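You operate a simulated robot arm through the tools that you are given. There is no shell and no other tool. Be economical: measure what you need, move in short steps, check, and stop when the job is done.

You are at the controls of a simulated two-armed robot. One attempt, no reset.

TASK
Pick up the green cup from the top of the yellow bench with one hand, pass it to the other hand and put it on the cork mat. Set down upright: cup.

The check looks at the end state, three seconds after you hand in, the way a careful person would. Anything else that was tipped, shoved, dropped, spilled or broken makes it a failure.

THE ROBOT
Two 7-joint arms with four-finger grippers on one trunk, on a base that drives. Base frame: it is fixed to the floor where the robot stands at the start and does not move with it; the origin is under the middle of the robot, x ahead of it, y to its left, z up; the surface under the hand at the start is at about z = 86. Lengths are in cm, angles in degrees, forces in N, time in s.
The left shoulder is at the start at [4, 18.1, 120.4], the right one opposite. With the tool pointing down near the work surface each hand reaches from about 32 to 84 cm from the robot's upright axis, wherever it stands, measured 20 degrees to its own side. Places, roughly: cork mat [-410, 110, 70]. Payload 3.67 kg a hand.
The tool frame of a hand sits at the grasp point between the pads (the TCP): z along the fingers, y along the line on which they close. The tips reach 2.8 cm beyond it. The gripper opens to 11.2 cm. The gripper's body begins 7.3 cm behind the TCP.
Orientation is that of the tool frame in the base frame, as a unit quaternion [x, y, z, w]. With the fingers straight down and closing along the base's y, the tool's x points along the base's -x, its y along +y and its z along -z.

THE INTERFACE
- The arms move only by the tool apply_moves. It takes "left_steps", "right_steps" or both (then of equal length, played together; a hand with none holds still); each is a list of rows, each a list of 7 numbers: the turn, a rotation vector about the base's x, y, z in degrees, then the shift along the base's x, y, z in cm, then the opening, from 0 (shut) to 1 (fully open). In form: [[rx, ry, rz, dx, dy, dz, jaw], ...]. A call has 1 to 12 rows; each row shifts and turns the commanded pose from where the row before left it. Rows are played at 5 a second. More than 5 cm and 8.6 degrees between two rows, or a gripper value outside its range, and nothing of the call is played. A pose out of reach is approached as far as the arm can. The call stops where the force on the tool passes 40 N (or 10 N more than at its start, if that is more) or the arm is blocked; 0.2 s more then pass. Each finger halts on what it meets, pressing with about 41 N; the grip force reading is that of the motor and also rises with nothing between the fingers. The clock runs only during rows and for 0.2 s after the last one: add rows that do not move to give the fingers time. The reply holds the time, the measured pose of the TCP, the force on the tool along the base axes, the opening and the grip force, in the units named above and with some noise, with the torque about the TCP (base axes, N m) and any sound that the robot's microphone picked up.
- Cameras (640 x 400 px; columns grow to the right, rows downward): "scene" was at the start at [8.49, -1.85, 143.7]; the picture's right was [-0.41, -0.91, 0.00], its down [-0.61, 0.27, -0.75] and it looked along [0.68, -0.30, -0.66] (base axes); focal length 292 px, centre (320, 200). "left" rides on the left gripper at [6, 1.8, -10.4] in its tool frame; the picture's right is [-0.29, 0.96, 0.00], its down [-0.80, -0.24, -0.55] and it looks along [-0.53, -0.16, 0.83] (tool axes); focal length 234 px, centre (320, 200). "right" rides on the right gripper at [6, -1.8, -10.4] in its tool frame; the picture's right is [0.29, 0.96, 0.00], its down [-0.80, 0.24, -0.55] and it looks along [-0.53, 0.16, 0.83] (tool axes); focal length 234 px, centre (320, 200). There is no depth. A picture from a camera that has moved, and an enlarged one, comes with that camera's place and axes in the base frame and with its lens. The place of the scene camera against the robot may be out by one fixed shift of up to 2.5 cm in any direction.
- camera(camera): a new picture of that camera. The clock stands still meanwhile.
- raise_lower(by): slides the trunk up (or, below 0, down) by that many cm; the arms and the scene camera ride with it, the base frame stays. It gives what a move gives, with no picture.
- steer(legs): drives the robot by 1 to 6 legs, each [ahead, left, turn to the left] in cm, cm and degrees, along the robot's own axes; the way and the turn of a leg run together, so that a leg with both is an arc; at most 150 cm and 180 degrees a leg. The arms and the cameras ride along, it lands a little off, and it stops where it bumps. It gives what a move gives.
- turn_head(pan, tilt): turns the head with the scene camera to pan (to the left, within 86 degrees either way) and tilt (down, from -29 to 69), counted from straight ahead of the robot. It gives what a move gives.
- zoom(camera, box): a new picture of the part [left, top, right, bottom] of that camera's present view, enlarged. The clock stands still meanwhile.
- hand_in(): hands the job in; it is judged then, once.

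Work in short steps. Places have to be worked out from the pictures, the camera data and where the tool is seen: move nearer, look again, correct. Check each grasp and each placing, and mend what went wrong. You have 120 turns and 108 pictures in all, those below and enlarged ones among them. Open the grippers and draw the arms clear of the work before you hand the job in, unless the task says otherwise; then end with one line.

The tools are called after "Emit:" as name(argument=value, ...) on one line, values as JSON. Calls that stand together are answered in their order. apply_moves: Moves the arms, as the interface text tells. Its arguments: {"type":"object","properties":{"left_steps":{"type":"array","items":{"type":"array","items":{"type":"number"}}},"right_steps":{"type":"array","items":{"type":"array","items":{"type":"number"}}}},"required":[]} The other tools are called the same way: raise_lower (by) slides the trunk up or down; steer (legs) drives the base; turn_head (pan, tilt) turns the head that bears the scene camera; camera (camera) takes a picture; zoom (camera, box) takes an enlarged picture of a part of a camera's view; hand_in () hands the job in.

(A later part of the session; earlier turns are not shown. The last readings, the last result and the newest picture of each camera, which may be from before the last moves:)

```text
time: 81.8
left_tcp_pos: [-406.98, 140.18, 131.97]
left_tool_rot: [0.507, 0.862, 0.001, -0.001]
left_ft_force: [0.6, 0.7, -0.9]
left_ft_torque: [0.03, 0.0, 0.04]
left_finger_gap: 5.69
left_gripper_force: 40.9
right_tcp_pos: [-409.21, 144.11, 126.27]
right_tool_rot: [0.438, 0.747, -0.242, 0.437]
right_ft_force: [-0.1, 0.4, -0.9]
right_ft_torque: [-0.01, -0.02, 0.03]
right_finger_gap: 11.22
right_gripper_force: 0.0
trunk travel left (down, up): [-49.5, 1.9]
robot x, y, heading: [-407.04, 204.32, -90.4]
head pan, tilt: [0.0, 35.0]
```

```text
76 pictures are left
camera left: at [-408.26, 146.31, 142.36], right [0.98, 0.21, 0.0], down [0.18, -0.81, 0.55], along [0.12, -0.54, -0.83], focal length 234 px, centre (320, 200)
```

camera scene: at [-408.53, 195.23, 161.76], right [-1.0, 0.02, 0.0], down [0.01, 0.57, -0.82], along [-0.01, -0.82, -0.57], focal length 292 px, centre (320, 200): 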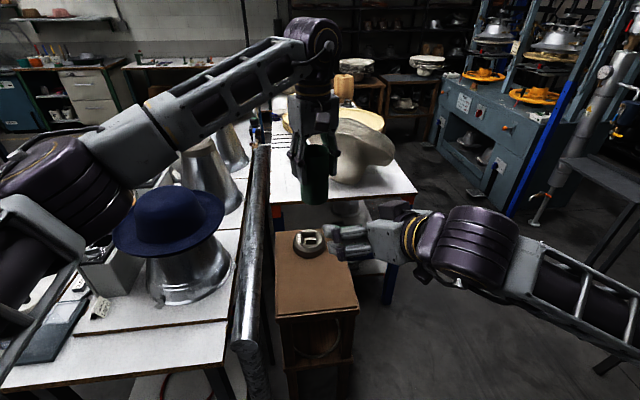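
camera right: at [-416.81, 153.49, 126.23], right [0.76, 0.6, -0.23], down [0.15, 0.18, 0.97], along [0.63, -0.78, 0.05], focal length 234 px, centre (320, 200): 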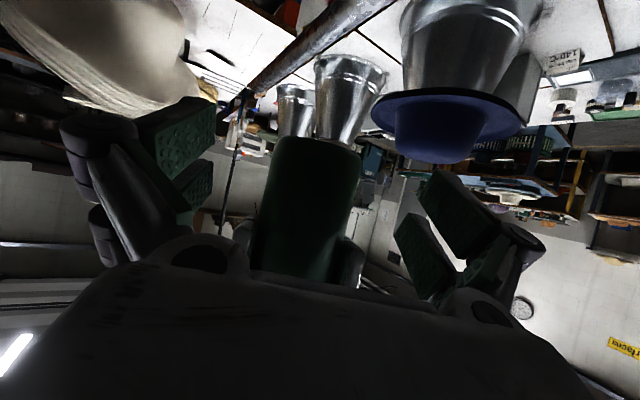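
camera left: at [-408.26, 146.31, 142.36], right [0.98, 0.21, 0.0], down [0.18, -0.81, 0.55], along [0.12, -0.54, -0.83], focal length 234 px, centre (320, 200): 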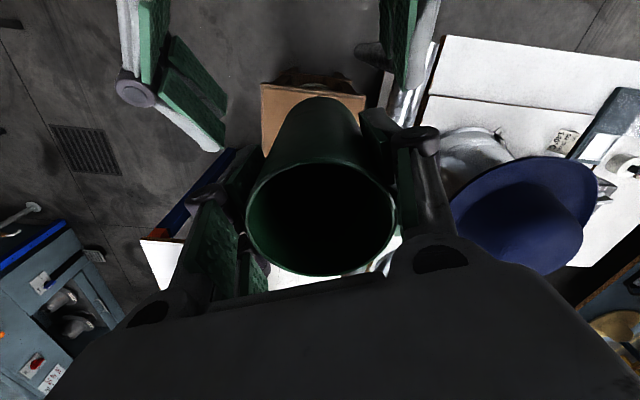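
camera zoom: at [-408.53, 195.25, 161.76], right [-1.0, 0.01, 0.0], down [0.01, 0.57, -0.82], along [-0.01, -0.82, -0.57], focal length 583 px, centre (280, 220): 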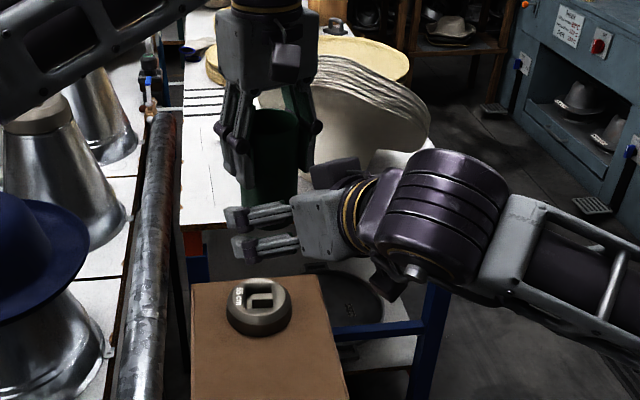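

Both views show the cup centred between the right fingers and below the left fingertips. I'll advance the last 4 cm and close the right hand.

Emit:
apply_moves(right_steps=[[0, 0, 0, 1, -1.7, 0, 1], [0, 0, 0, 0.9, -1.7, 0, 1], [0, 0, 0, 0, 0, 0, 1]])

Emit:
camera(camera="right")

Emit:
camera(camera="left")

```text
time: 82.6
left_tcp_pos: [-406.9, 140.26, 131.81]
left_tool_rot: [0.507, 0.862, 0.0, -0.001]
left_ft_force: [1.0, 0.1, -0.4]
left_ft_torque: [-0.02, 0.01, 0.0]
left_finger_gap: 5.69
left_gripper_force: 40.6
right_tcp_pos: [-407.33, 140.63, 126.33]
right_tool_rot: [0.438, 0.747, -0.243, 0.437]
right_ft_force: [-0.1, -1.0, -0.4]
right_ft_torque: [-0.02, -0.02, 0.05]
right_finger_gap: 11.19
right_gripper_force: 0.0
trunk travel left (down, up): [-49.5, 1.9]
robot x, y, heading: [-407.1, 204.76, -90.9]
head pan, tilt: [0.0, 35.0]
```

```text
75 pictures are left
camera right: at [-414.97, 150.13, 126.36], right [0.76, 0.6, -0.23], down [0.15, 0.18, 0.97], along [0.63, -0.78, 0.05], focal length 234 px, centre (320, 200)
```

right: 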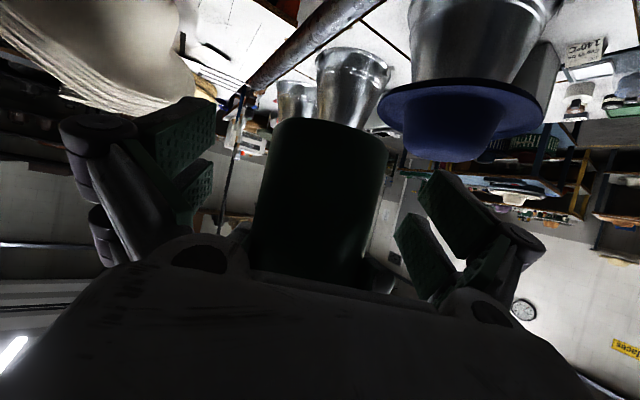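

```text
74 pictures are left
camera left: at [-408.29, 146.35, 142.38], right [0.98, 0.21, 0.0], down [0.18, -0.81, 0.55], along [0.12, -0.54, -0.83], focal length 234 px, centre (320, 200)
```

left: 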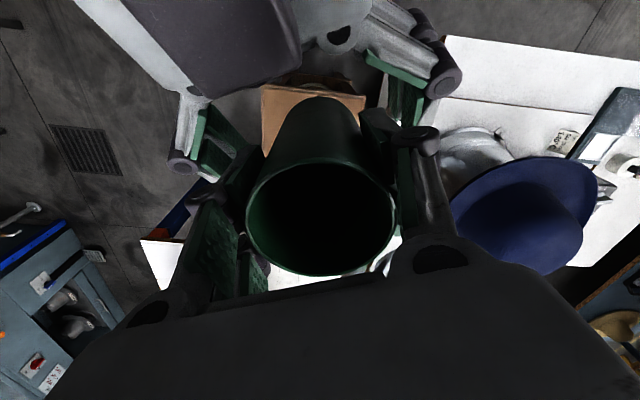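

The cup sits between the right pads. Closing the right hand gently while the left keeps holding.

Emit:
apply_moves(right_steps=[[0, 0, 0, 0, 0, 0, 0.8], [0, 0, 0, 0, 0, 0, 0.65], [0, 0, 0, 0, 0, 0, 0.55], [0, 0, 0, 0, 0, 0, 0.4], [0, 0, 0, 0, 0, 0, 0.4], [0, 0, 0, 0, 0, 0, 0.4]])

Emit:
camera(camera="right")

Emit:
camera(camera="left")

```text
time: 84.0
left_tcp_pos: [-407.18, 140.16, 131.94]
left_tool_rot: [0.508, 0.862, 0.0, -0.003]
left_ft_force: [-17.5, -1.3, 2.3]
left_ft_torque: [0.45, 0.86, 0.38]
left_finger_gap: 5.67
left_gripper_force: 41.1
right_tcp_pos: [-407.22, 140.58, 126.26]
right_tool_rot: [0.438, 0.747, -0.243, 0.437]
right_ft_force: [18.1, 1.9, -4.7]
right_ft_torque: [-0.55, 0.14, -0.25]
right_finger_gap: 7.95
right_gripper_force: 29.4
trunk travel left (down, up): [-49.5, 1.9]
robot x, y, heading: [-407.19, 204.43, -90.9]
head pan, tilt: [0.0, 35.0]
```

```text
73 pictures are left
camera right: at [-414.84, 150.12, 126.29], right [0.76, 0.61, -0.23], down [0.15, 0.18, 0.97], along [0.63, -0.77, 0.05], focal length 234 px, centre (320, 200)
```

right: 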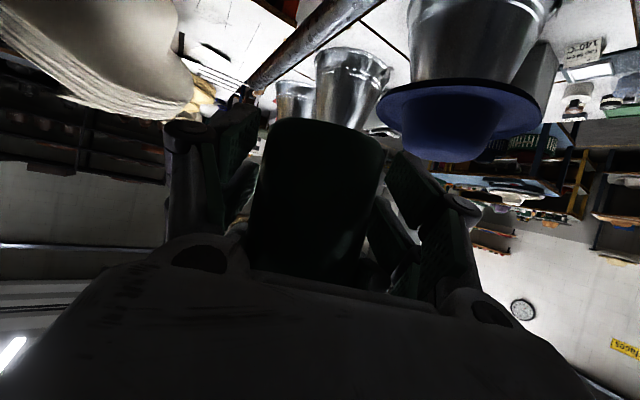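

```text
72 pictures are left
camera left: at [-408.31, 146.33, 142.39], right [0.98, 0.21, 0.0], down [0.18, -0.81, 0.55], along [0.12, -0.54, -0.83], focal length 234 px, centre (320, 200)
```

left: 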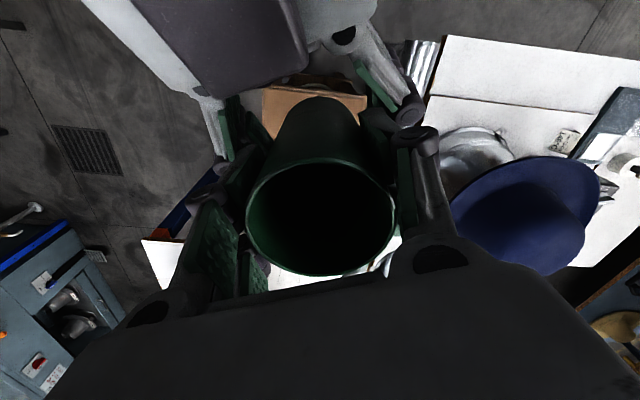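

The right fingers stopped at 7.95 cm, so one is touching a left finger rather than the cup. I'll reopen, lower the right hand 1.6 cm and close again; then I can regrip higher with the left.

Emit:
apply_moves(right_steps=[[0, 0, 0, 0, 0, 0, 0.95], [0, 0, 0, 0, 0, 0, 0.95], [0, 0, 0, 0, 0, -0.8, 0.95], [0, 0, 0, 0, 0, -0.8, 0.95], [0, 0, 0, 0, 0, 0, 0.7], [0, 0, 0, 0, 0, 0, 0.55], [0, 0, 0, 0, 0, 0, 0.4], [0, 0, 0, 0, 0, 0, 0.4], [0, 0, 0, 0, 0, 0, 0.4]])

Emit:
camera(camera="right")

Emit:
zoom(camera="scene", box=[260, 100, 420, 200])

```text
time: 86.0
left_tcp_pos: [-406.92, 140.12, 131.82]
left_tool_rot: [0.506, 0.863, 0.0, -0.001]
left_ft_force: [-4.6, -7.9, -1.0]
left_ft_torque: [-0.1, -0.31, -0.04]
left_finger_gap: 5.68
left_gripper_force: 41.2
right_tcp_pos: [-407.17, 140.74, 124.67]
right_tool_rot: [0.438, 0.747, -0.243, 0.436]
right_ft_force: [4.5, 9.7, 0.6]
right_ft_torque: [-0.54, 0.66, 0.08]
right_finger_gap: 5.98
right_gripper_force: 40.6
trunk travel left (down, up): [-49.5, 1.9]
robot x, y, heading: [-406.77, 204.43, -90.6]
head pan, tilt: [0.0, 35.0]
```

```text
71 pictures are left
camera right: at [-414.9, 150.15, 124.71], right [0.76, 0.61, -0.23], down [0.15, 0.18, 0.97], along [0.63, -0.77, 0.05], focal length 234 px, centre (320, 200)
```

right: 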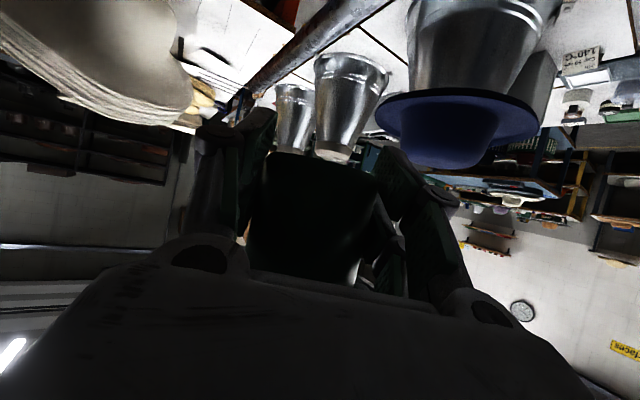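

```text
4.00 times, centred on (340, 150) of scene
camera zoom: at [-408.49, 195.2, 161.76], right [-1.0, 0.01, 0.0], down [0.01, 0.57, -0.82], along [-0.01, -0.82, -0.57], focal length 1166 px, centre (240, 400)
```

zoom: 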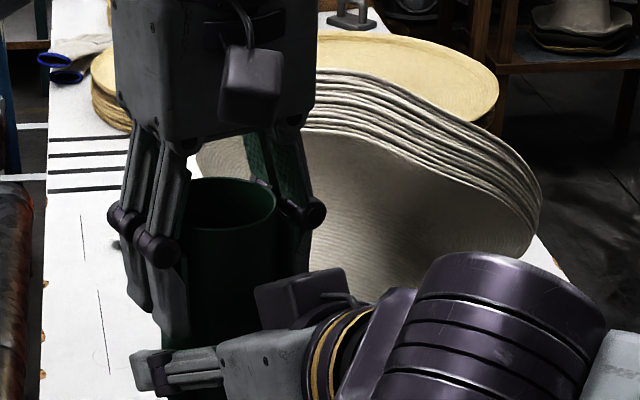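

Now the right hand holds the cup firmly (5.98 cm, 40 N). I'll open the left, raise it 3.3 cm and regrip at the rim, so the right can then move higher.

Emit:
apply_moves(left_steps=[[0, 0, 0, 0, 0, 0, 0.6], [0, 0, 0, 0, 0, 0, 0.75], [0, 0, 0, 0, 0, 0, 0.85], [0, 0, 0, 0, 0, 1, 0.85], [0, 0, 0, 0, 0, 1.2, 0.85], [0, 0, 0, 0, 0, 1.1, 0.85], [0, 0, 0, 0, 0, 0, 0.85]])

Emit:
camera(camera="left")

Emit:
zoom(camera="scene", box=[260, 100, 420, 220])

```text
time: 87.6
left_tcp_pos: [-406.93, 140.13, 135.18]
left_tool_rot: [0.506, 0.862, 0.0, 0.0]
left_ft_force: [0.0, 0.1, -0.3]
left_ft_torque: [0.01, -0.02, -0.01]
left_finger_gap: 9.5
left_gripper_force: 0.1
right_tcp_pos: [-407.24, 140.6, 124.84]
right_tool_rot: [0.439, 0.747, -0.243, 0.437]
right_ft_force: [0.1, 0.0, 1.2]
right_ft_torque: [0.0, -0.03, 0.03]
right_finger_gap: 6.02
right_gripper_force: 40.8
trunk travel left (down, up): [-49.5, 1.9]
robot x, y, heading: [-407.23, 204.54, -90.7]
head pan, tilt: [0.0, 35.0]
```

```text
69 pictures are left
camera left: at [-408.26, 146.26, 145.61], right [0.98, 0.21, 0.0], down [0.18, -0.81, 0.55], along [0.12, -0.54, -0.83], focal length 234 px, centre (320, 200)
```

left: 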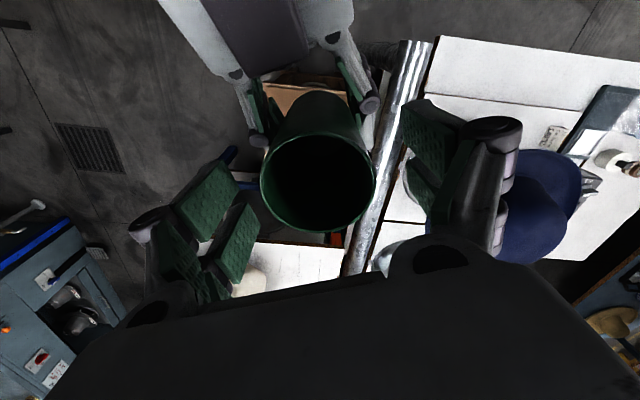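

```text
3.33 times, centred on (340, 160) of scene
camera zoom: at [-408.48, 195.19, 161.76], right [-1.0, 0.01, 0.0], down [0.01, 0.57, -0.82], along [-0.01, -0.82, -0.57], focal length 972 px, centre (253, 333)
```

zoom: 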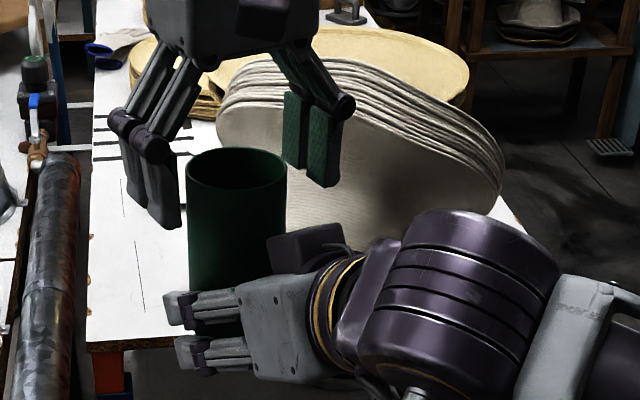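

The cup stands upright in the right hand. I'll lower the left 0.7 cm and grip the rim (about 2.3 cm of overlap).

Emit:
apply_moves(left_steps=[[0, 0, 0, 0, 0, -0.7, 0.85], [0, 0, 0, 0, 0, 0, 0.7], [0, 0, 0, 0, 0, 0, 0.55], [0, 0, 0, 0, 0, 0, 0.4], [0, 0, 0, 0, 0, 0, 0.4], [0, 0, 0, 0, 0, 0, 0.4]])

Emit:
camera(camera="left")

Emit:
zoom(camera="scene", box=[260, 100, 420, 220])

```text
time: 89.0
left_tcp_pos: [-406.97, 140.07, 134.63]
left_tool_rot: [0.506, 0.862, 0.0, -0.001]
left_ft_force: [-4.8, -5.6, 1.3]
left_ft_torque: [-0.26, 0.21, -0.1]
left_finger_gap: 5.7
left_gripper_force: 41.1
right_tcp_pos: [-407.33, 140.72, 124.64]
right_tool_rot: [0.437, 0.747, -0.242, 0.438]
right_ft_force: [4.4, 5.7, -1.9]
right_ft_torque: [-0.32, 0.25, 0.14]
right_finger_gap: 5.99
right_gripper_force: 41.7
trunk travel left (down, up): [-49.5, 1.9]
robot x, y, heading: [-406.84, 204.38, -91.1]
head pan, tilt: [0.0, 35.0]
```

```text
67 pictures are left
camera left: at [-408.29, 146.25, 144.94], right [0.98, 0.21, 0.0], down [0.18, -0.81, 0.55], along [0.12, -0.54, -0.83], focal length 234 px, centre (320, 200)
```

left: 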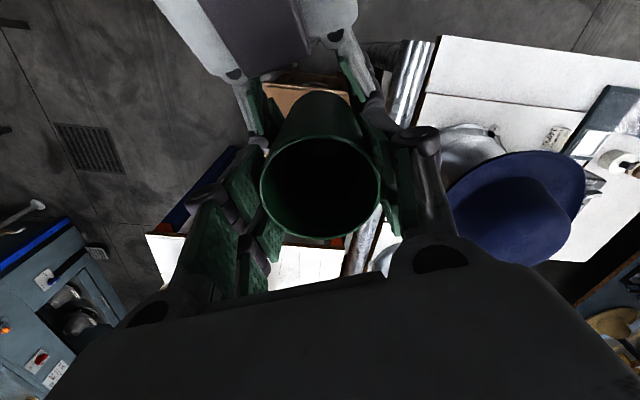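

```text
3.33 times, centred on (340, 160) of scene
camera zoom: at [-408.49, 195.21, 161.76], right [-1.0, 0.01, 0.0], down [0.01, 0.57, -0.82], along [-0.01, -0.82, -0.57], focal length 972 px, centre (253, 333)
```

zoom: 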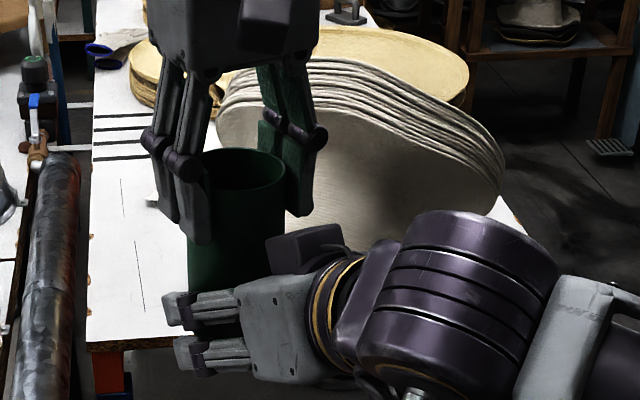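

Left holds the rim (5.70 cm). Next the right opens, rises 2.8 cm and closes again.

Emit:
apply_moves(right_steps=[[0, 0, 0, 0, 0, 0, 0.7], [0, 0, 0, 0, 0, 0, 0.9], [0, 0, 0, 0, 0, 0, 0.9], [0, 0, 0, 0, 0, 1.4, 0.9], [0, 0, 0, 0, 0, 1.4, 0.9], [0, 0, 0, 0, 0, 0, 0.9], [0, 0, 0, 0, 0, 0, 0.7], [0, 0, 0, 0, 0, 0, 0.55], [0, 0, 0, 0, 0, 0, 0.4], [0, 0, 0, 0, 0, 0, 0.4], [0, 0, 0, 0, 0, 0, 0.4]])

Emit:
camera(camera="right")

Emit:
zoom(camera="scene", box=[260, 100, 420, 220])

```text
time: 91.4
left_tcp_pos: [-406.83, 140.14, 134.43]
left_tool_rot: [0.506, 0.863, 0.0, -0.001]
left_ft_force: [-1.9, -5.7, -1.0]
left_ft_torque: [-0.14, -0.15, 0.02]
left_finger_gap: 5.67
left_gripper_force: 41.2
right_tcp_pos: [-407.23, 140.63, 127.49]
right_tool_rot: [0.438, 0.747, -0.243, 0.437]
right_ft_force: [1.5, 4.6, 0.2]
right_ft_torque: [-0.2, 0.27, 0.04]
right_finger_gap: 6.1
right_gripper_force: 40.8
trunk travel left (down, up): [-49.5, 1.9]
robot x, y, heading: [-407.19, 204.36, -90.8]
head pan, tilt: [0.0, 35.0]
```

```text
65 pictures are left
camera right: at [-414.89, 150.09, 127.52], right [0.76, 0.6, -0.23], down [0.15, 0.18, 0.97], along [0.63, -0.78, 0.05], focal length 234 px, centre (320, 200)
```

right: 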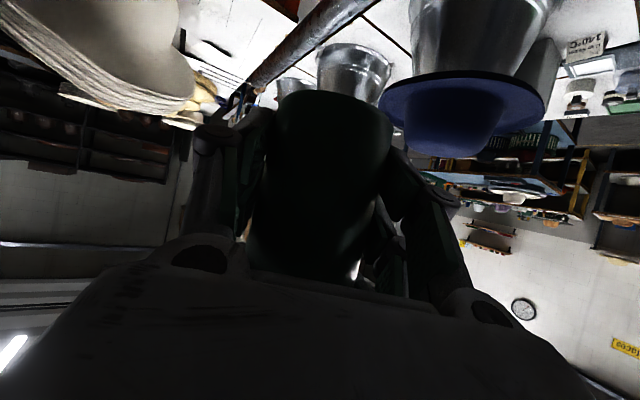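

```text
3.33 times, centred on (340, 160) of scene
camera zoom: at [-408.48, 195.21, 161.76], right [-1.0, 0.01, 0.0], down [0.01, 0.57, -0.82], along [-0.01, -0.82, -0.57], focal length 972 px, centre (253, 333)
```

zoom: 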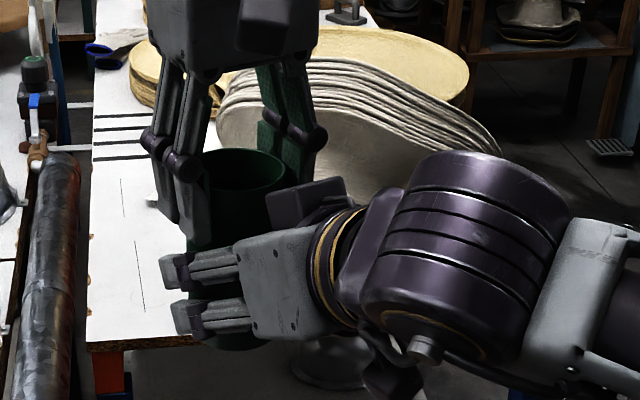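

The right hand has a good grip with the cup bottom clear below its fingertips. Now I'll release the left hand and take it straight up, then toward its own side.

Emit:
apply_moves(left_steps=[[0, 0, 0, 0, 0, 0, 0.6], [0, 0, 0, 0, 0, 0, 0.8], [0, 0, 0, 0, 0, 0, 0.9], [0, 0, 0, 0, 0, 2, 0.9], [0, 0, 0, 0, 0, 4, 0.9], [0, 0, 0, 0, 0, 4, 0.9], [0, 0, -7.5, 3, 1, 1, 0.9], [0, 0, -7.5, 4, 2, 0, 0.9], [0, 0, -7.5, 4, 3, 0, 0.9], [0, 0, -7.5, 3, 3, 0, 0.9], [0, 0, 0, 2, 3, 0, 0.9]])

Emit:
turn_head(pan=0, tilt=42)

Emit:
camera(camera="scene")

```text
time: 93.8
left_tcp_pos: [-390.74, 152.23, 145.53]
left_tool_rot: [0.712, 0.702, 0.001, -0.001]
left_ft_force: [-0.3, 0.7, 0.3]
left_ft_torque: [-0.06, 0.02, 0.01]
left_finger_gap: 10.11
left_gripper_force: 0.1
right_tcp_pos: [-407.1, 140.83, 127.5]
right_tool_rot: [0.438, 0.747, -0.243, 0.437]
right_ft_force: [0.5, -0.1, 0.0]
right_ft_torque: [-0.01, 0.05, -0.03]
right_finger_gap: 6.1
right_gripper_force: 40.9
trunk travel left (down, up): [-49.5, 1.9]
robot x, y, heading: [-407.19, 204.31, -91.1]
head pan, tilt: [0.0, 35.0]
```

```text
time: 94.4
left_tcp_pos: [-390.91, 152.11, 145.38]
left_tool_rot: [0.712, 0.702, 0.0, -0.001]
left_ft_force: [-0.3, -1.8, 0.1]
left_ft_torque: [0.0, -0.01, -0.03]
left_finger_gap: 10.07
left_gripper_force: 0.0
right_tcp_pos: [-407.22, 140.7, 127.48]
right_tool_rot: [0.438, 0.747, -0.243, 0.437]
right_ft_force: [0.6, -0.2, 0.2]
right_ft_torque: [0.03, 0.0, 0.0]
right_finger_gap: 6.11
right_gripper_force: 41.1
trunk travel left (down, up): [-49.5, 1.9]
robot x, y, heading: [-406.75, 204.6, -90.8]
head pan, tilt: [0.0, 42.0]
```

```text
63 pictures are left
camera scene: at [-408.43, 195.7, 160.72], right [-1.0, 0.01, 0.0], down [0.01, 0.67, -0.74], along [-0.01, -0.74, -0.67], focal length 292 px, centre (320, 200)
```

scene: 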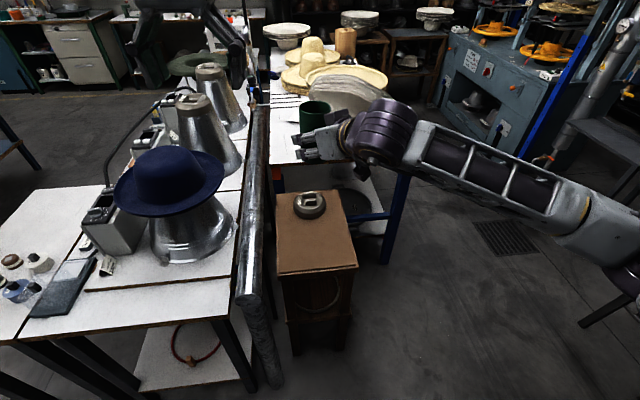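

The cup is now solely in the right hand and the scene is undisturbed. I'll drive 10 cm closer with a slight shift right, and lower the trunk 8 cm.

Emit:
steer(legs=[[0, -8, 0], [10, 0, 0]])

Emit:
raise_lower(by=-8)

Emit:
turn_head(pan=5, tilt=48)

Emit:
camera(camera="scene")

```text
time: 96.3
left_tcp_pos: [-399.27, 142.6, 145.53]
left_tool_rot: [0.712, 0.702, 0.001, 0.0]
left_ft_force: [0.1, 0.1, -0.1]
left_ft_torque: [-0.01, -0.05, -0.02]
left_finger_gap: 10.09
left_gripper_force: 0.0
right_tcp_pos: [-415.65, 131.25, 127.77]
right_tool_rot: [0.438, 0.746, -0.244, 0.438]
right_ft_force: [0.9, 0.0, -1.4]
right_ft_torque: [0.01, -0.04, 0.01]
right_finger_gap: 6.09
right_gripper_force: 40.8
trunk travel left (down, up): [-49.5, 1.9]
robot x, y, heading: [-415.33, 194.77, -90.9]
head pan, tilt: [0.0, 42.0]
```

```text
time: 97.4
left_tcp_pos: [-399.01, 142.36, 137.5]
left_tool_rot: [0.712, 0.702, 0.0, 0.0]
left_ft_force: [-0.2, 0.0, 0.2]
left_ft_torque: [-0.03, 0.02, 0.02]
left_finger_gap: 10.06
left_gripper_force: 0.1
right_tcp_pos: [-415.3, 130.92, 119.44]
right_tool_rot: [0.437, 0.747, -0.243, 0.438]
right_ft_force: [-0.4, 0.0, -0.4]
right_ft_torque: [0.01, 0.01, 0.0]
right_finger_gap: 6.09
right_gripper_force: 41.1
trunk travel left (down, up): [-41.5, 9.9]
robot x, y, heading: [-415.6, 195.08, -90.9]
head pan, tilt: [0.0, 42.0]
```

```text
time: 98.1
left_tcp_pos: [-399.12, 142.29, 137.42]
left_tool_rot: [0.713, 0.701, 0.001, -0.001]
left_ft_force: [0.1, 0.6, -0.5]
left_ft_torque: [0.0, -0.01, -0.01]
left_finger_gap: 10.08
left_gripper_force: 0.0
right_tcp_pos: [-415.59, 130.98, 119.4]
right_tool_rot: [0.438, 0.747, -0.243, 0.438]
right_ft_force: [0.7, -0.4, -1.8]
right_ft_torque: [0.02, 0.0, 0.0]
right_finger_gap: 6.12
right_gripper_force: 40.9
trunk travel left (down, up): [-41.5, 9.9]
robot x, y, heading: [-415.15, 194.68, -91.0]
head pan, tilt: [5.0, 48.0]
```

```text
62 pictures are left
camera scene: at [-415.96, 186.38, 151.81], right [-1.0, -0.07, 0.0], down [-0.05, 0.74, -0.67], along [0.05, -0.67, -0.74], focal length 292 px, centre (320, 200)
```

scene: 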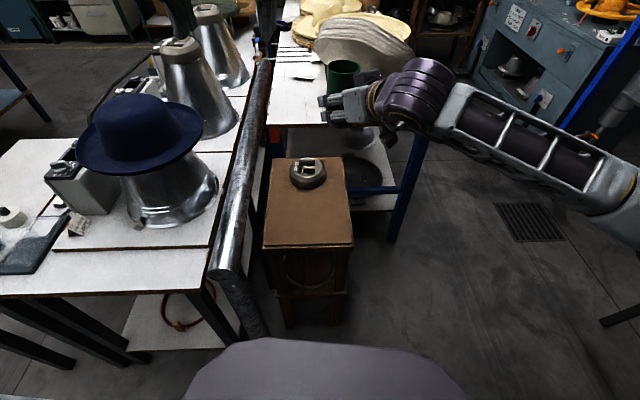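

The free area on the mat spans y≈107–133, so I'll aim the cup at about (-408, 122). I'll move over it and descend to roughly 8 cm above the mat.

Emit:
apply_moves(right_steps=[[0, 0, 0, 2.4, -2.8, 0, 0.4], [0, 0, 0, 2.4, -2.8, 0, 0.4], [0, 0, 0, 2.4, -2.9, 0, 0.4], [0, 0, 0, 0, 0, -4, 0.4], [0, 0, 0, 0, 0, -4, 0.4], [0, 0, 0, 0, 0, -4, 0.4], [0, 0, 0, 0, 0, -4, 0.4], [0, 0, 0, 0, 0, -4, 0.4], [0, 0, 0, 0, 0, -4, 0.4], [0, 0, 0, 0, 0, -4, 0.4], [0, 0, 0, 0, 0, -4, 0.4], [0, 0, 0, 0, 0, 0, 0.4]])

Emit:
camera(camera="scene")

Emit:
camera(camera="right")

```text
time: 100.7
left_tcp_pos: [-399.31, 142.33, 137.42]
left_tool_rot: [0.713, 0.701, 0.001, 0.0]
left_ft_force: [-0.1, 0.7, 0.3]
left_ft_torque: [-0.02, -0.03, 0.01]
left_finger_gap: 10.05
left_gripper_force: 0.0
right_tcp_pos: [-410.45, 121.81, 90.62]
right_tool_rot: [0.434, 0.747, -0.241, 0.441]
right_ft_force: [0.4, -0.1, -1.2]
right_ft_torque: [-0.04, -0.03, 0.02]
right_finger_gap: 6.1
right_gripper_force: 41.0
right hand out of reach, approached as far as the arm can: row 10, 11
trunk travel left (down, up): [-41.5, 9.9]
robot x, y, heading: [-415.04, 194.69, -91.2]
head pan, tilt: [5.0, 48.0]
```

```text
61 pictures are left
camera scene: at [-416.05, 186.36, 151.82], right [-1.0, -0.07, 0.0], down [-0.05, 0.74, -0.67], along [0.05, -0.67, -0.74], focal length 292 px, centre (320, 200)
```

scene: 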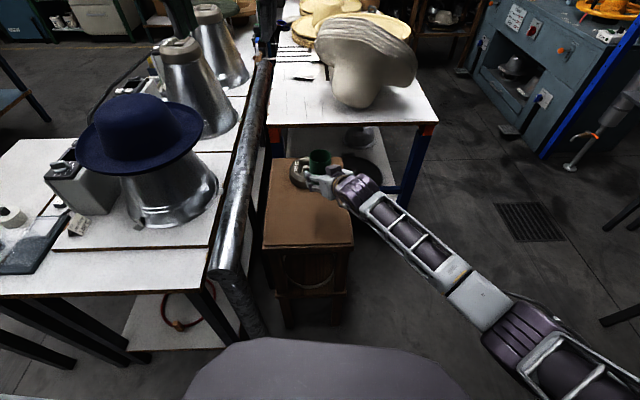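

```text
60 pictures are left
camera right: at [-418.23, 131.25, 90.51], right [0.76, 0.61, -0.23], down [0.14, 0.19, 0.97], along [0.64, -0.77, 0.05], focal length 234 px, centre (320, 200)
```

right: 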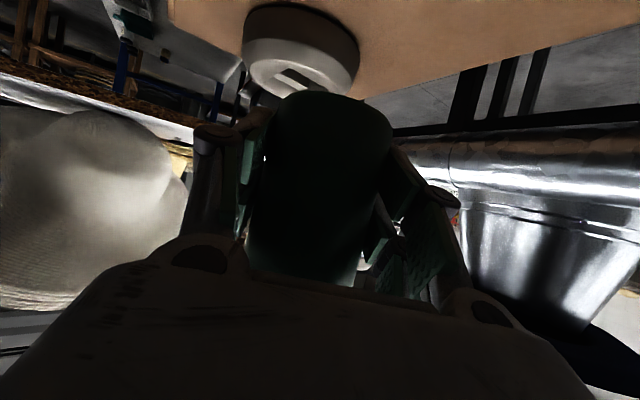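

The right arm ran out of reach at z≈90, so the trunk needs to come down about 20 cm more. First I'll check the left elbow's clearance to the hat form.

Emit:
turn_head(pan=55, tilt=45)

Emit:
camera(camera="scene")

```text
time: 101.9
left_tcp_pos: [-398.97, 142.32, 137.47]
left_tool_rot: [0.712, 0.702, 0.001, 0.0]
left_ft_force: [0.9, 0.6, 0.1]
left_ft_torque: [-0.02, -0.02, 0.01]
left_finger_gap: 10.08
left_gripper_force: 0.0
right_tcp_pos: [-410.44, 121.74, 90.7]
right_tool_rot: [0.434, 0.747, -0.242, 0.441]
right_ft_force: [-0.2, -0.6, -1.5]
right_ft_torque: [0.02, -0.01, 0.01]
right_finger_gap: 6.1
right_gripper_force: 40.8
trunk travel left (down, up): [-41.5, 9.9]
robot x, y, heading: [-415.59, 194.54, -91.0]
head pan, tilt: [55.0, 45.0]
```

```text
59 pictures are left
camera scene: at [-409.91, 189.47, 152.23], right [-0.59, -0.81, 0.0], down [-0.57, 0.41, -0.71], along [0.57, -0.41, -0.71], focal length 292 px, centre (320, 200)
```

scene: 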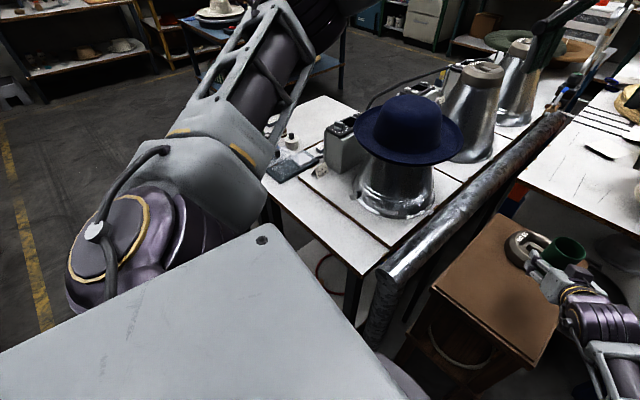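

The elbow is well away from the hat form. I'll raise the right hand 12 cm first, then lower the trunk 20 cm, leaving the cup about 5 cm above the mat.

Emit:
apply_moves(right_steps=[[0, 0, 0, 0, 0, 4, 0.4], [0, 0, 0, 0, 0, 4, 0.4], [0, 0, 0, 0, 0, 4, 0.4], [0, 0, 0, 0, 0, 0, 0.4]])

Emit:
raise_lower(by=-18)

Emit:
turn_head(pan=5, tilt=48)

Emit:
camera(camera="scene")

Emit:
camera(camera="right")

```text
time: 102.9
left_tcp_pos: [-398.96, 142.17, 137.37]
left_tool_rot: [0.713, 0.702, 0.001, 0.0]
left_ft_force: [0.1, -0.3, 0.0]
left_ft_torque: [0.02, 0.03, 0.0]
left_finger_gap: 10.08
left_gripper_force: 0.2
right_tcp_pos: [-410.56, 122.04, 102.65]
right_tool_rot: [0.439, 0.747, -0.243, 0.437]
right_ft_force: [-0.5, -0.2, -0.4]
right_ft_torque: [0.01, 0.0, 0.01]
right_finger_gap: 6.11
right_gripper_force: 40.6
trunk travel left (down, up): [-41.5, 9.9]
robot x, y, heading: [-415.04, 194.8, -90.7]
head pan, tilt: [55.0, 45.0]
```

```text
time: 104.9
left_tcp_pos: [-399.05, 142.39, 119.46]
left_tool_rot: [0.713, 0.702, 0.001, -0.001]
left_ft_force: [-0.5, -0.2, 0.0]
left_ft_torque: [0.01, 0.02, 0.04]
left_finger_gap: 10.07
left_gripper_force: 0.0
right_tcp_pos: [-410.46, 121.98, 84.65]
right_tool_rot: [0.439, 0.747, -0.243, 0.437]
right_ft_force: [-1.0, -0.5, -1.6]
right_ft_torque: [0.0, 0.02, 0.01]
right_finger_gap: 6.11
right_gripper_force: 40.7
trunk travel left (down, up): [-23.5, 27.9]
robot x, y, heading: [-415.46, 194.98, -90.6]
head pan, tilt: [55.0, 45.0]
```

```text
time: 106.1
left_tcp_pos: [-399.11, 142.3, 119.47]
left_tool_rot: [0.713, 0.701, 0.0, -0.001]
left_ft_force: [0.1, 0.5, -0.3]
left_ft_torque: [0.02, 0.0, -0.02]
left_finger_gap: 10.08
left_gripper_force: 0.1
right_tcp_pos: [-410.38, 121.88, 84.72]
right_tool_rot: [0.439, 0.747, -0.243, 0.437]
right_ft_force: [0.4, -0.7, -1.9]
right_ft_torque: [0.03, 0.02, 0.01]
right_finger_gap: 6.1
right_gripper_force: 40.5
trunk travel left (down, up): [-23.5, 27.9]
robot x, y, heading: [-415.03, 194.58, -90.7]
head pan, tilt: [5.0, 48.0]
```

```text
58 pictures are left
camera scene: at [-415.92, 186.38, 133.88], right [-1.0, -0.07, 0.0], down [-0.05, 0.74, -0.67], along [0.05, -0.67, -0.74], focal length 292 px, centre (320, 200)
```

scene: 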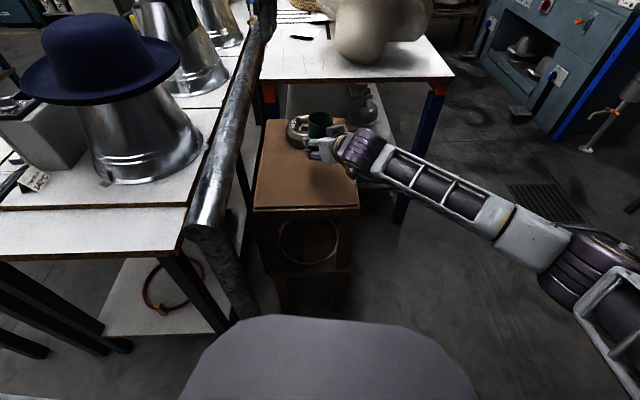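

```text
57 pictures are left
camera right: at [-418.03, 131.4, 84.69], right [0.76, 0.6, -0.23], down [0.15, 0.18, 0.97], along [0.63, -0.78, 0.05], focal length 234 px, centre (320, 200)
```

right: 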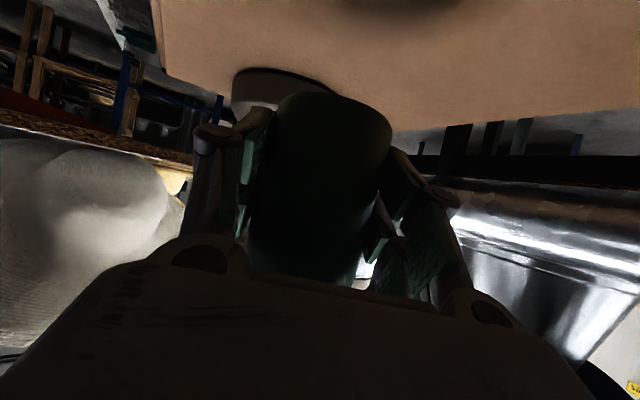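

The geometry agrees: the mat is at z≈70 with its front edge at y≈132–135, and the weight's front is at y≈105–108. The cup axis is over (-410, 121.5). I'll descend to about 2 cm above the mat.

Emit:
apply_moves(right_steps=[[0, 0, 0, 1, 0.2, -2, 0.4], [0, 0, 0, 0.5, 0, -2, 0.4], [0, 0, 0, 0, 0, -2, 0.4], [0, 0, 0, 0, 0, -2, 0.4], [0, 0, 0, 0, 0, 0, 0.4]])

Emit:
camera(camera="right")

Emit:
zoom(camera="scene", box=[230, 80, 410, 220])

```text
time: 107.2
left_tcp_pos: [-399.2, 142.46, 119.51]
left_tool_rot: [0.713, 0.701, 0.0, -0.001]
left_ft_force: [0.1, -0.2, -0.4]
left_ft_torque: [0.04, 0.01, -0.04]
left_finger_gap: 10.07
left_gripper_force: 0.0
right_tcp_pos: [-408.69, 121.67, 78.25]
right_tool_rot: [0.432, 0.743, -0.249, 0.446]
right_ft_force: [-2.0, 7.3, 16.0]
right_ft_torque: [-0.04, 0.47, -0.2]
right_finger_gap: 6.1
right_gripper_force: 41.0
trunk travel left (down, up): [-23.5, 27.9]
robot x, y, heading: [-415.31, 194.58, -91.3]
head pan, tilt: [5.0, 48.0]
stopped in row 5 (right hand): the force on the tool passed its limit at 43 N (the readings are from after the stop); the commanded pose is now the measured one
```

```text
56 pictures are left
camera right: at [-416.35, 131.13, 77.95], right [0.76, 0.6, -0.24], down [0.14, 0.2, 0.97], along [0.63, -0.77, 0.07], focal length 234 px, centre (320, 200)
```

right: 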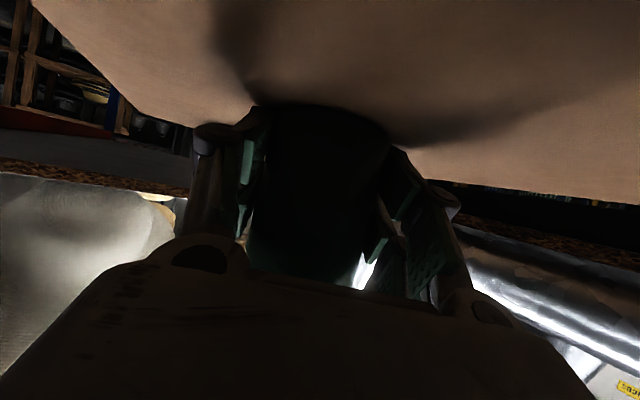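

```text
2.86 times, centred on (320, 150) of scene
camera zoom: at [-415.97, 186.45, 133.88], right [-1.0, -0.07, 0.0], down [-0.05, 0.74, -0.67], along [0.05, -0.67, -0.74], focal length 833 px, centre (320, 343)
```

zoom: 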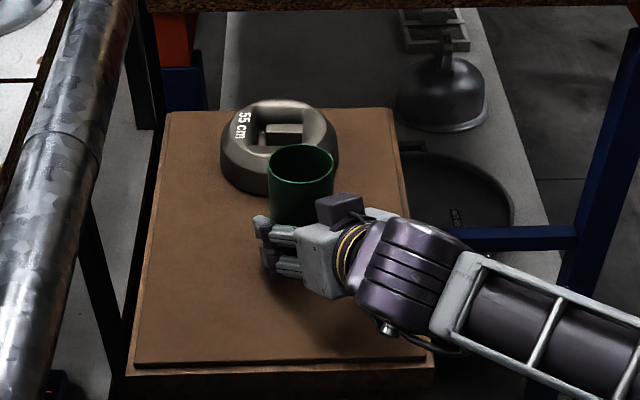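

It touched down with 43 N at TCP 78.25, so the mat is nearer z≈74, and the hand pitched up about 1.6°. I'll back up 1 cm, restore the orientation and look at the posture.

Emit:
apply_moves(right_steps=[[0, 0, 0, 0, 0, 0.5, 0.4], [1.4, 0.8, 0, 0, 0, 0.5, 0.4], [0, 0, 0, 0, 0, 0, 0.4]])

Emit:
camera(camera="right")

Emit:
camera(camera="left")

```text
time: 108.0
left_tcp_pos: [-399.0, 142.23, 119.57]
left_tool_rot: [0.713, 0.702, 0.001, -0.001]
left_ft_force: [0.2, -0.1, -0.5]
left_ft_torque: [0.01, 0.01, 0.01]
left_finger_gap: 10.12
left_gripper_force: 0.0
right_tcp_pos: [-408.81, 121.8, 78.76]
right_tool_rot: [0.437, 0.751, -0.241, 0.433]
right_ft_force: [0.8, -1.1, -0.8]
right_ft_torque: [0.03, -0.01, 0.01]
right_finger_gap: 6.12
right_gripper_force: 41.3
trunk travel left (down, up): [-23.5, 27.9]
robot x, y, heading: [-415.59, 194.8, -90.9]
head pan, tilt: [5.0, 48.0]
```

```text
54 pictures are left
camera right: at [-416.47, 131.19, 78.92], right [0.76, 0.61, -0.23], down [0.16, 0.17, 0.97], along [0.63, -0.77, 0.04], focal length 234 px, centre (320, 200)
```

right: 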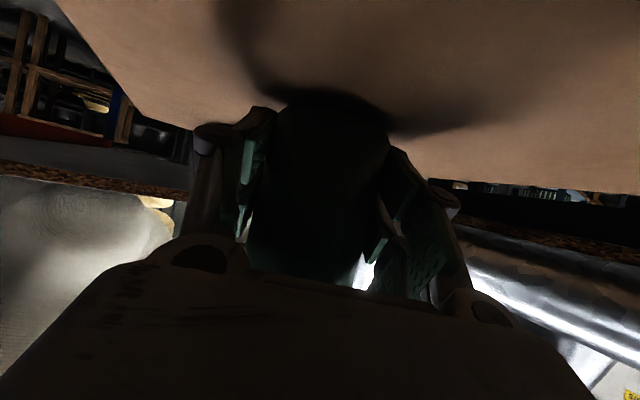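

```text
53 pictures are left
camera left: at [-397.18, 148.33, 129.96], right [0.95, -0.3, 0.0], down [-0.25, -0.79, 0.55], along [-0.17, -0.53, -0.83], focal length 234 px, centre (320, 200)
```

left: 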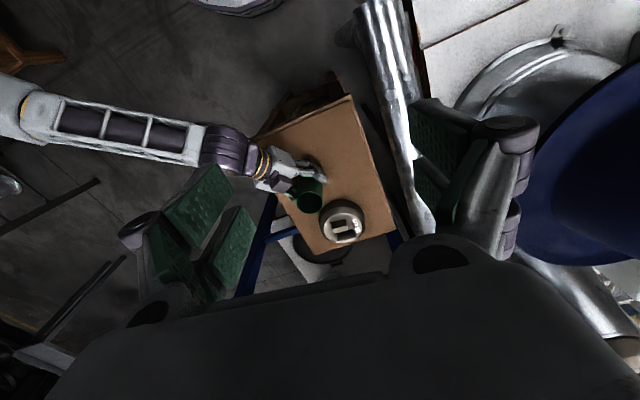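

The left camera shows the cup about 3–4 cm from the weight. I'll lift slightly, shift 2 cm toward the robot and 1.5 cm left for margin, then come down in small steps.

Emit:
apply_moves(right_steps=[[0, 0, 0, 0, 0, 1, 0.4], [0, 0, 0, 0.8, 1, 0, 0.4], [0, 0, 0, 0.7, 1, 0, 0.4], [0, 0, 0, 0, 0, -0.5, 0.4], [0, 0, 0, 0, 0, -0.4, 0.4], [0, 0, 0, 0, 0, 0, 0.4]])

Emit:
zoom(camera="left", box=[220, 80, 420, 280])

Emit:
zoom(camera="scene", box=[230, 80, 410, 220])

```text
time: 109.4
left_tcp_pos: [-399.12, 142.47, 119.41]
left_tool_rot: [0.713, 0.701, 0.0, -0.001]
left_ft_force: [0.6, 0.8, 0.3]
left_ft_torque: [-0.02, -0.01, 0.01]
left_finger_gap: 10.09
left_gripper_force: 0.1
right_tcp_pos: [-407.25, 123.9, 78.97]
right_tool_rot: [0.437, 0.75, -0.242, 0.434]
right_ft_force: [0.1, 1.0, -0.4]
right_ft_torque: [0.01, 0.02, -0.03]
right_finger_gap: 6.12
right_gripper_force: 40.7
trunk travel left (down, up): [-23.5, 27.9]
robot x, y, heading: [-415.35, 194.63, -91.1]
head pan, tilt: [5.0, 48.0]
```

```text
2.00 times, centred on (320, 180) of left
camera zoom: at [-397.18, 148.34, 129.96], right [0.95, -0.3, 0.0], down [-0.25, -0.79, 0.55], along [-0.17, -0.53, -0.83], focal length 468 px, centre (320, 240)
```

zoom: 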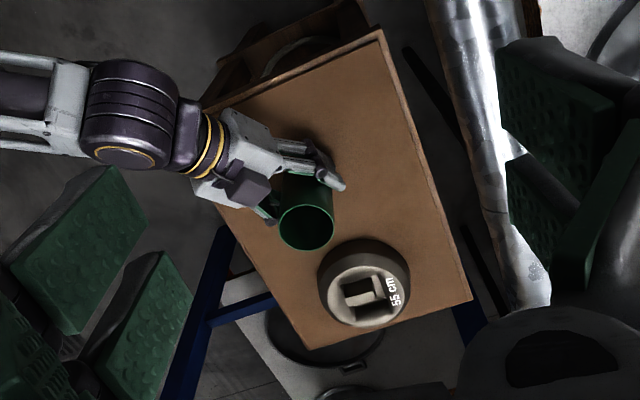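

```text
2.86 times, centred on (320, 150) of scene
camera zoom: at [-415.94, 186.39, 133.88], right [-1.0, -0.07, 0.0], down [-0.05, 0.74, -0.67], along [0.05, -0.67, -0.74], focal length 833 px, centre (320, 343)
```

zoom: 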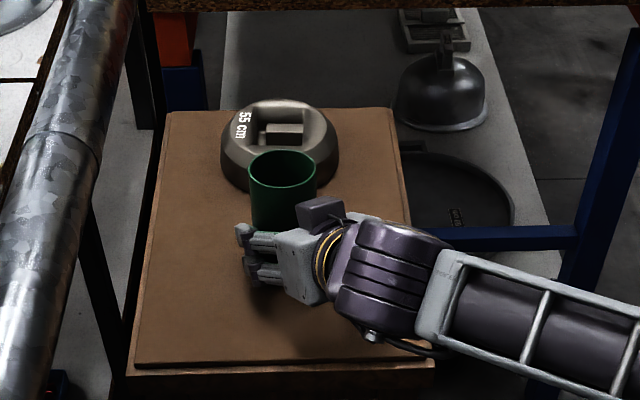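

The spacing is good now. I'll descend in small steps until I feel light contact.

Emit:
apply_moves(right_steps=[[0, 0, 0, 0, 0, -0.3, 0.4], [0, 0, 0, 0, 0, -0.3, 0.4], [0, 0, 0, 0, 0, 0, 0.4]])

```text
time: 110.2
left_tcp_pos: [-399.08, 142.4, 119.52]
left_tool_rot: [0.713, 0.701, 0.0, -0.001]
left_ft_force: [-0.3, 0.2, 0.4]
left_ft_torque: [0.02, -0.01, 0.0]
left_finger_gap: 10.09
left_gripper_force: 0.0
right_tcp_pos: [-407.21, 123.76, 78.28]
right_tool_rot: [0.437, 0.75, -0.242, 0.433]
right_ft_force: [0.5, -0.2, -0.9]
right_ft_torque: [0.0, -0.04, 0.01]
right_finger_gap: 6.08
right_gripper_force: 41.1
trunk travel left (down, up): [-23.5, 27.9]
robot x, y, heading: [-415.04, 194.65, -90.8]
head pan, tilt: [5.0, 48.0]
```

No contact yet; I'll keep going down.

Emit:
apply_moves(right_steps=[[0, 0, 0, 0, 0, -0.3, 0.4], [0, 0, 0, 0, 0, -0.2, 0.4], [0, 0, 0, 0, 0, 0, 0.4]])

```text
time: 111.0
left_tcp_pos: [-399.13, 142.54, 119.63]
left_tool_rot: [0.713, 0.701, -0.001, 0.0]
left_ft_force: [0.6, 0.0, -0.1]
left_ft_torque: [-0.03, 0.02, 0.02]
left_finger_gap: 10.08
left_gripper_force: 0.2
right_tcp_pos: [-407.37, 123.69, 78.29]
right_tool_rot: [0.435, 0.749, -0.243, 0.436]
right_ft_force: [-0.4, -2.3, 19.1]
right_ft_torque: [-0.73, -0.15, -0.04]
right_finger_gap: 6.1
right_gripper_force: 41.6
trunk travel left (down, up): [-23.5, 27.9]
robot x, y, heading: [-415.46, 194.97, -90.7]
head pan, tilt: [5.0, 48.0]
```

Contact of 19 N at TCP 78.3. The torque puts it about 3.8 cm ahead of the TCP, at the cup's far bottom edge, so the cup may lean slightly forward. I'll look closely.

Emit:
zoom(camera="right", box=[180, 60, 460, 300])

Emit:
zoom(camera="left", box=[270, 140, 370, 220])

Emit:
zoom(camera="scene", box=[280, 90, 360, 170])

```text
1.67 times, centred on (320, 180) of right
camera zoom: at [-414.92, 133.17, 78.34], right [0.76, 0.61, -0.24], down [0.16, 0.18, 0.97], along [0.63, -0.77, 0.04], focal length 390 px, centre (320, 233)
```

zoom: 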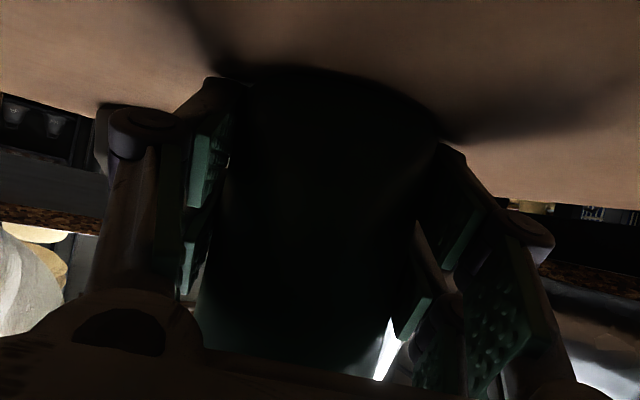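

```text
5.00 times, centred on (320, 180) of left
camera zoom: at [-397.21, 148.55, 130.06], right [0.95, -0.3, 0.0], down [-0.25, -0.79, 0.55], along [-0.17, -0.53, -0.83], focal length 1171 px, centre (320, 300)
```

zoom: 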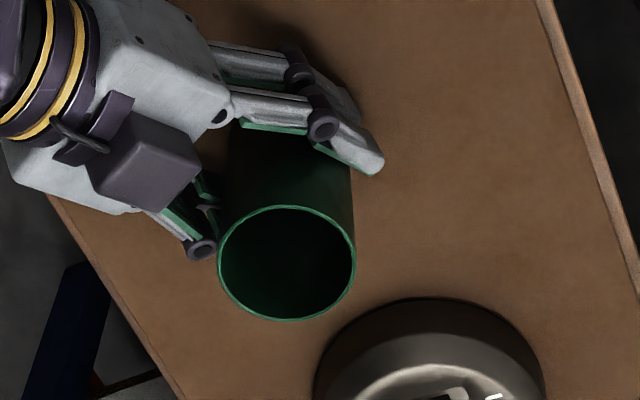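

```text
5.00 times, centred on (320, 130) of scene
camera zoom: at [-415.97, 186.6, 133.91], right [-1.0, -0.07, 0.0], down [-0.05, 0.74, -0.67], along [0.05, -0.67, -0.74], focal length 1458 px, centre (320, 550)
```

zoom: 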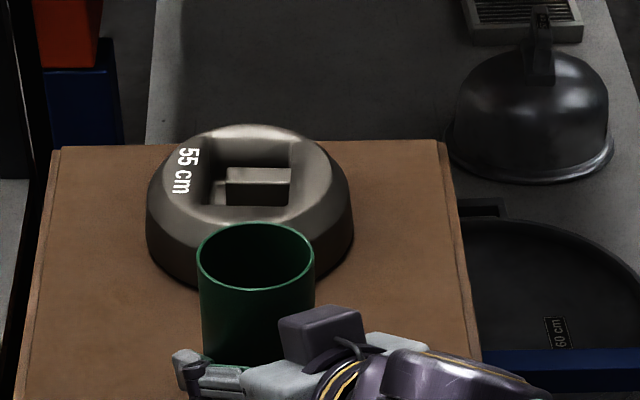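

The cup rests on the mat and looks upright, with the fingertips clear. I'll relieve the press slightly and open the fingers gradually so it settles flat.

Emit:
apply_moves(right_steps=[[-0.8, -0.5, 0, 0, 0, 0.1, 0.4], [0, 0, 0, 0, 0, 0, 0.4]])

```text
time: 111.6
left_tcp_pos: [-399.03, 142.53, 119.52]
left_tool_rot: [0.712, 0.702, 0.0, 0.0]
left_ft_force: [0.1, 0.9, 0.4]
left_ft_torque: [0.01, -0.03, 0.04]
left_finger_gap: 10.08
left_gripper_force: 0.1
right_tcp_pos: [-407.3, 123.69, 78.28]
right_tool_rot: [0.436, 0.749, -0.243, 0.435]
right_ft_force: [0.9, -6.8, 25.0]
right_ft_torque: [-1.02, -0.11, 0.08]
right_finger_gap: 6.13
right_gripper_force: 41.2
trunk travel left (down, up): [-23.5, 27.9]
robot x, y, heading: [-415.2, 194.54, -90.9]
head pan, tilt: [5.0, 48.0]
```

The force rose a little, so the controller is still settling. I'll raise in small steps to unload.

Emit:
apply_moves(right_steps=[[0, 0, 0, 0, 0, 0.15, 0.4], [0, 0, 0, 0, 0, 0.15, 0.4], [0, 0, 0, 0, 0, 0, 0.4]])

```text
time: 112.4
left_tcp_pos: [-399.17, 142.63, 119.66]
left_tool_rot: [0.713, 0.701, 0.0, 0.0]
left_ft_force: [0.6, -1.1, 0.2]
left_ft_torque: [-0.02, 0.01, -0.01]
left_finger_gap: 10.09
left_gripper_force: 0.1
right_tcp_pos: [-407.28, 123.86, 78.34]
right_tool_rot: [0.437, 0.749, -0.244, 0.435]
right_ft_force: [2.4, -6.8, 25.4]
right_ft_torque: [-1.07, -0.02, 0.09]
right_finger_gap: 6.12
right_gripper_force: 40.9
right hand out of reach, approached as far as the arm can: row 2
trunk travel left (down, up): [-23.5, 27.9]
robot x, y, heading: [-415.36, 194.77, -91.2]
head pan, tilt: [5.0, 48.0]
```

The arm is at a reach or joint limit here. I'll undo the pitch change and unload upward again.

Emit:
apply_moves(right_steps=[[0.8, 0.5, 0, 0, 0, 0.1, 0.4], [0, 0, 0, 0, 0, 0.1, 0.4], [0, 0, 0, 0, 0, 0, 0.4]])

Emit:
camera(camera="right")

```text
time: 113.2
left_tcp_pos: [-399.16, 142.58, 119.56]
left_tool_rot: [0.712, 0.702, 0.0, -0.001]
left_ft_force: [0.8, -0.5, 0.2]
left_ft_torque: [0.03, 0.03, -0.02]
left_finger_gap: 10.08
left_gripper_force: 0.0
right_tcp_pos: [-407.16, 123.83, 78.22]
right_tool_rot: [0.437, 0.749, -0.243, 0.434]
right_ft_force: [4.3, -9.1, 21.6]
right_ft_torque: [-1.04, -0.08, 0.17]
right_finger_gap: 6.09
right_gripper_force: 40.8
trunk travel left (down, up): [-23.5, 27.9]
robot x, y, heading: [-415.23, 194.92, -90.8]
head pan, tilt: [5.0, 48.0]
```

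```text
47 pictures are left
camera right: at [-414.92, 133.22, 78.36], right [0.76, 0.61, -0.23], down [0.16, 0.18, 0.97], along [0.63, -0.77, 0.04], focal length 234 px, centre (320, 200)
```

right: 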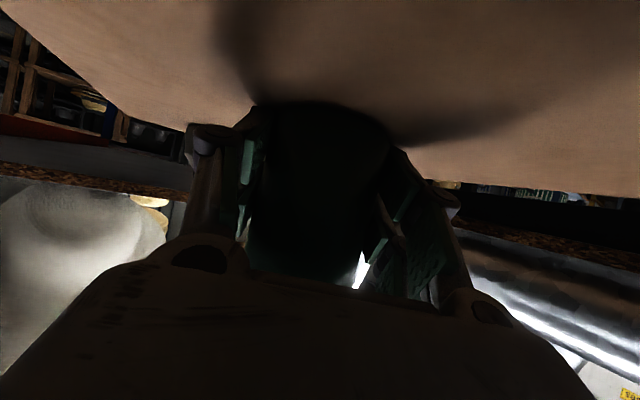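

Still loaded. I'll raise another 0.4 cm in small steps and watch the force.

Emit:
apply_moves(right_steps=[[0, 0, 0, 0, 0, 0.2, 0.4], [0, 0, 0, 0, 0, 0.2, 0.4], [0, 0, 0, 0, 0, 0, 0.4]])

```text
time: 114.0
left_tcp_pos: [-399.08, 142.28, 119.52]
left_tool_rot: [0.713, 0.702, 0.001, 0.0]
left_ft_force: [-0.6, -0.1, 0.8]
left_ft_torque: [-0.03, 0.0, 0.0]
left_finger_gap: 10.09
left_gripper_force: 0.1
right_tcp_pos: [-407.29, 123.9, 78.25]
right_tool_rot: [0.438, 0.75, -0.242, 0.432]
right_ft_force: [0.5, -0.9, 5.9]
right_ft_torque: [-0.29, -0.03, 0.0]
right_finger_gap: 6.11
right_gripper_force: 41.0
trunk travel left (down, up): [-23.5, 27.9]
robot x, y, heading: [-415.44, 194.48, -91.0]
head pan, tilt: [5.0, 48.0]
```

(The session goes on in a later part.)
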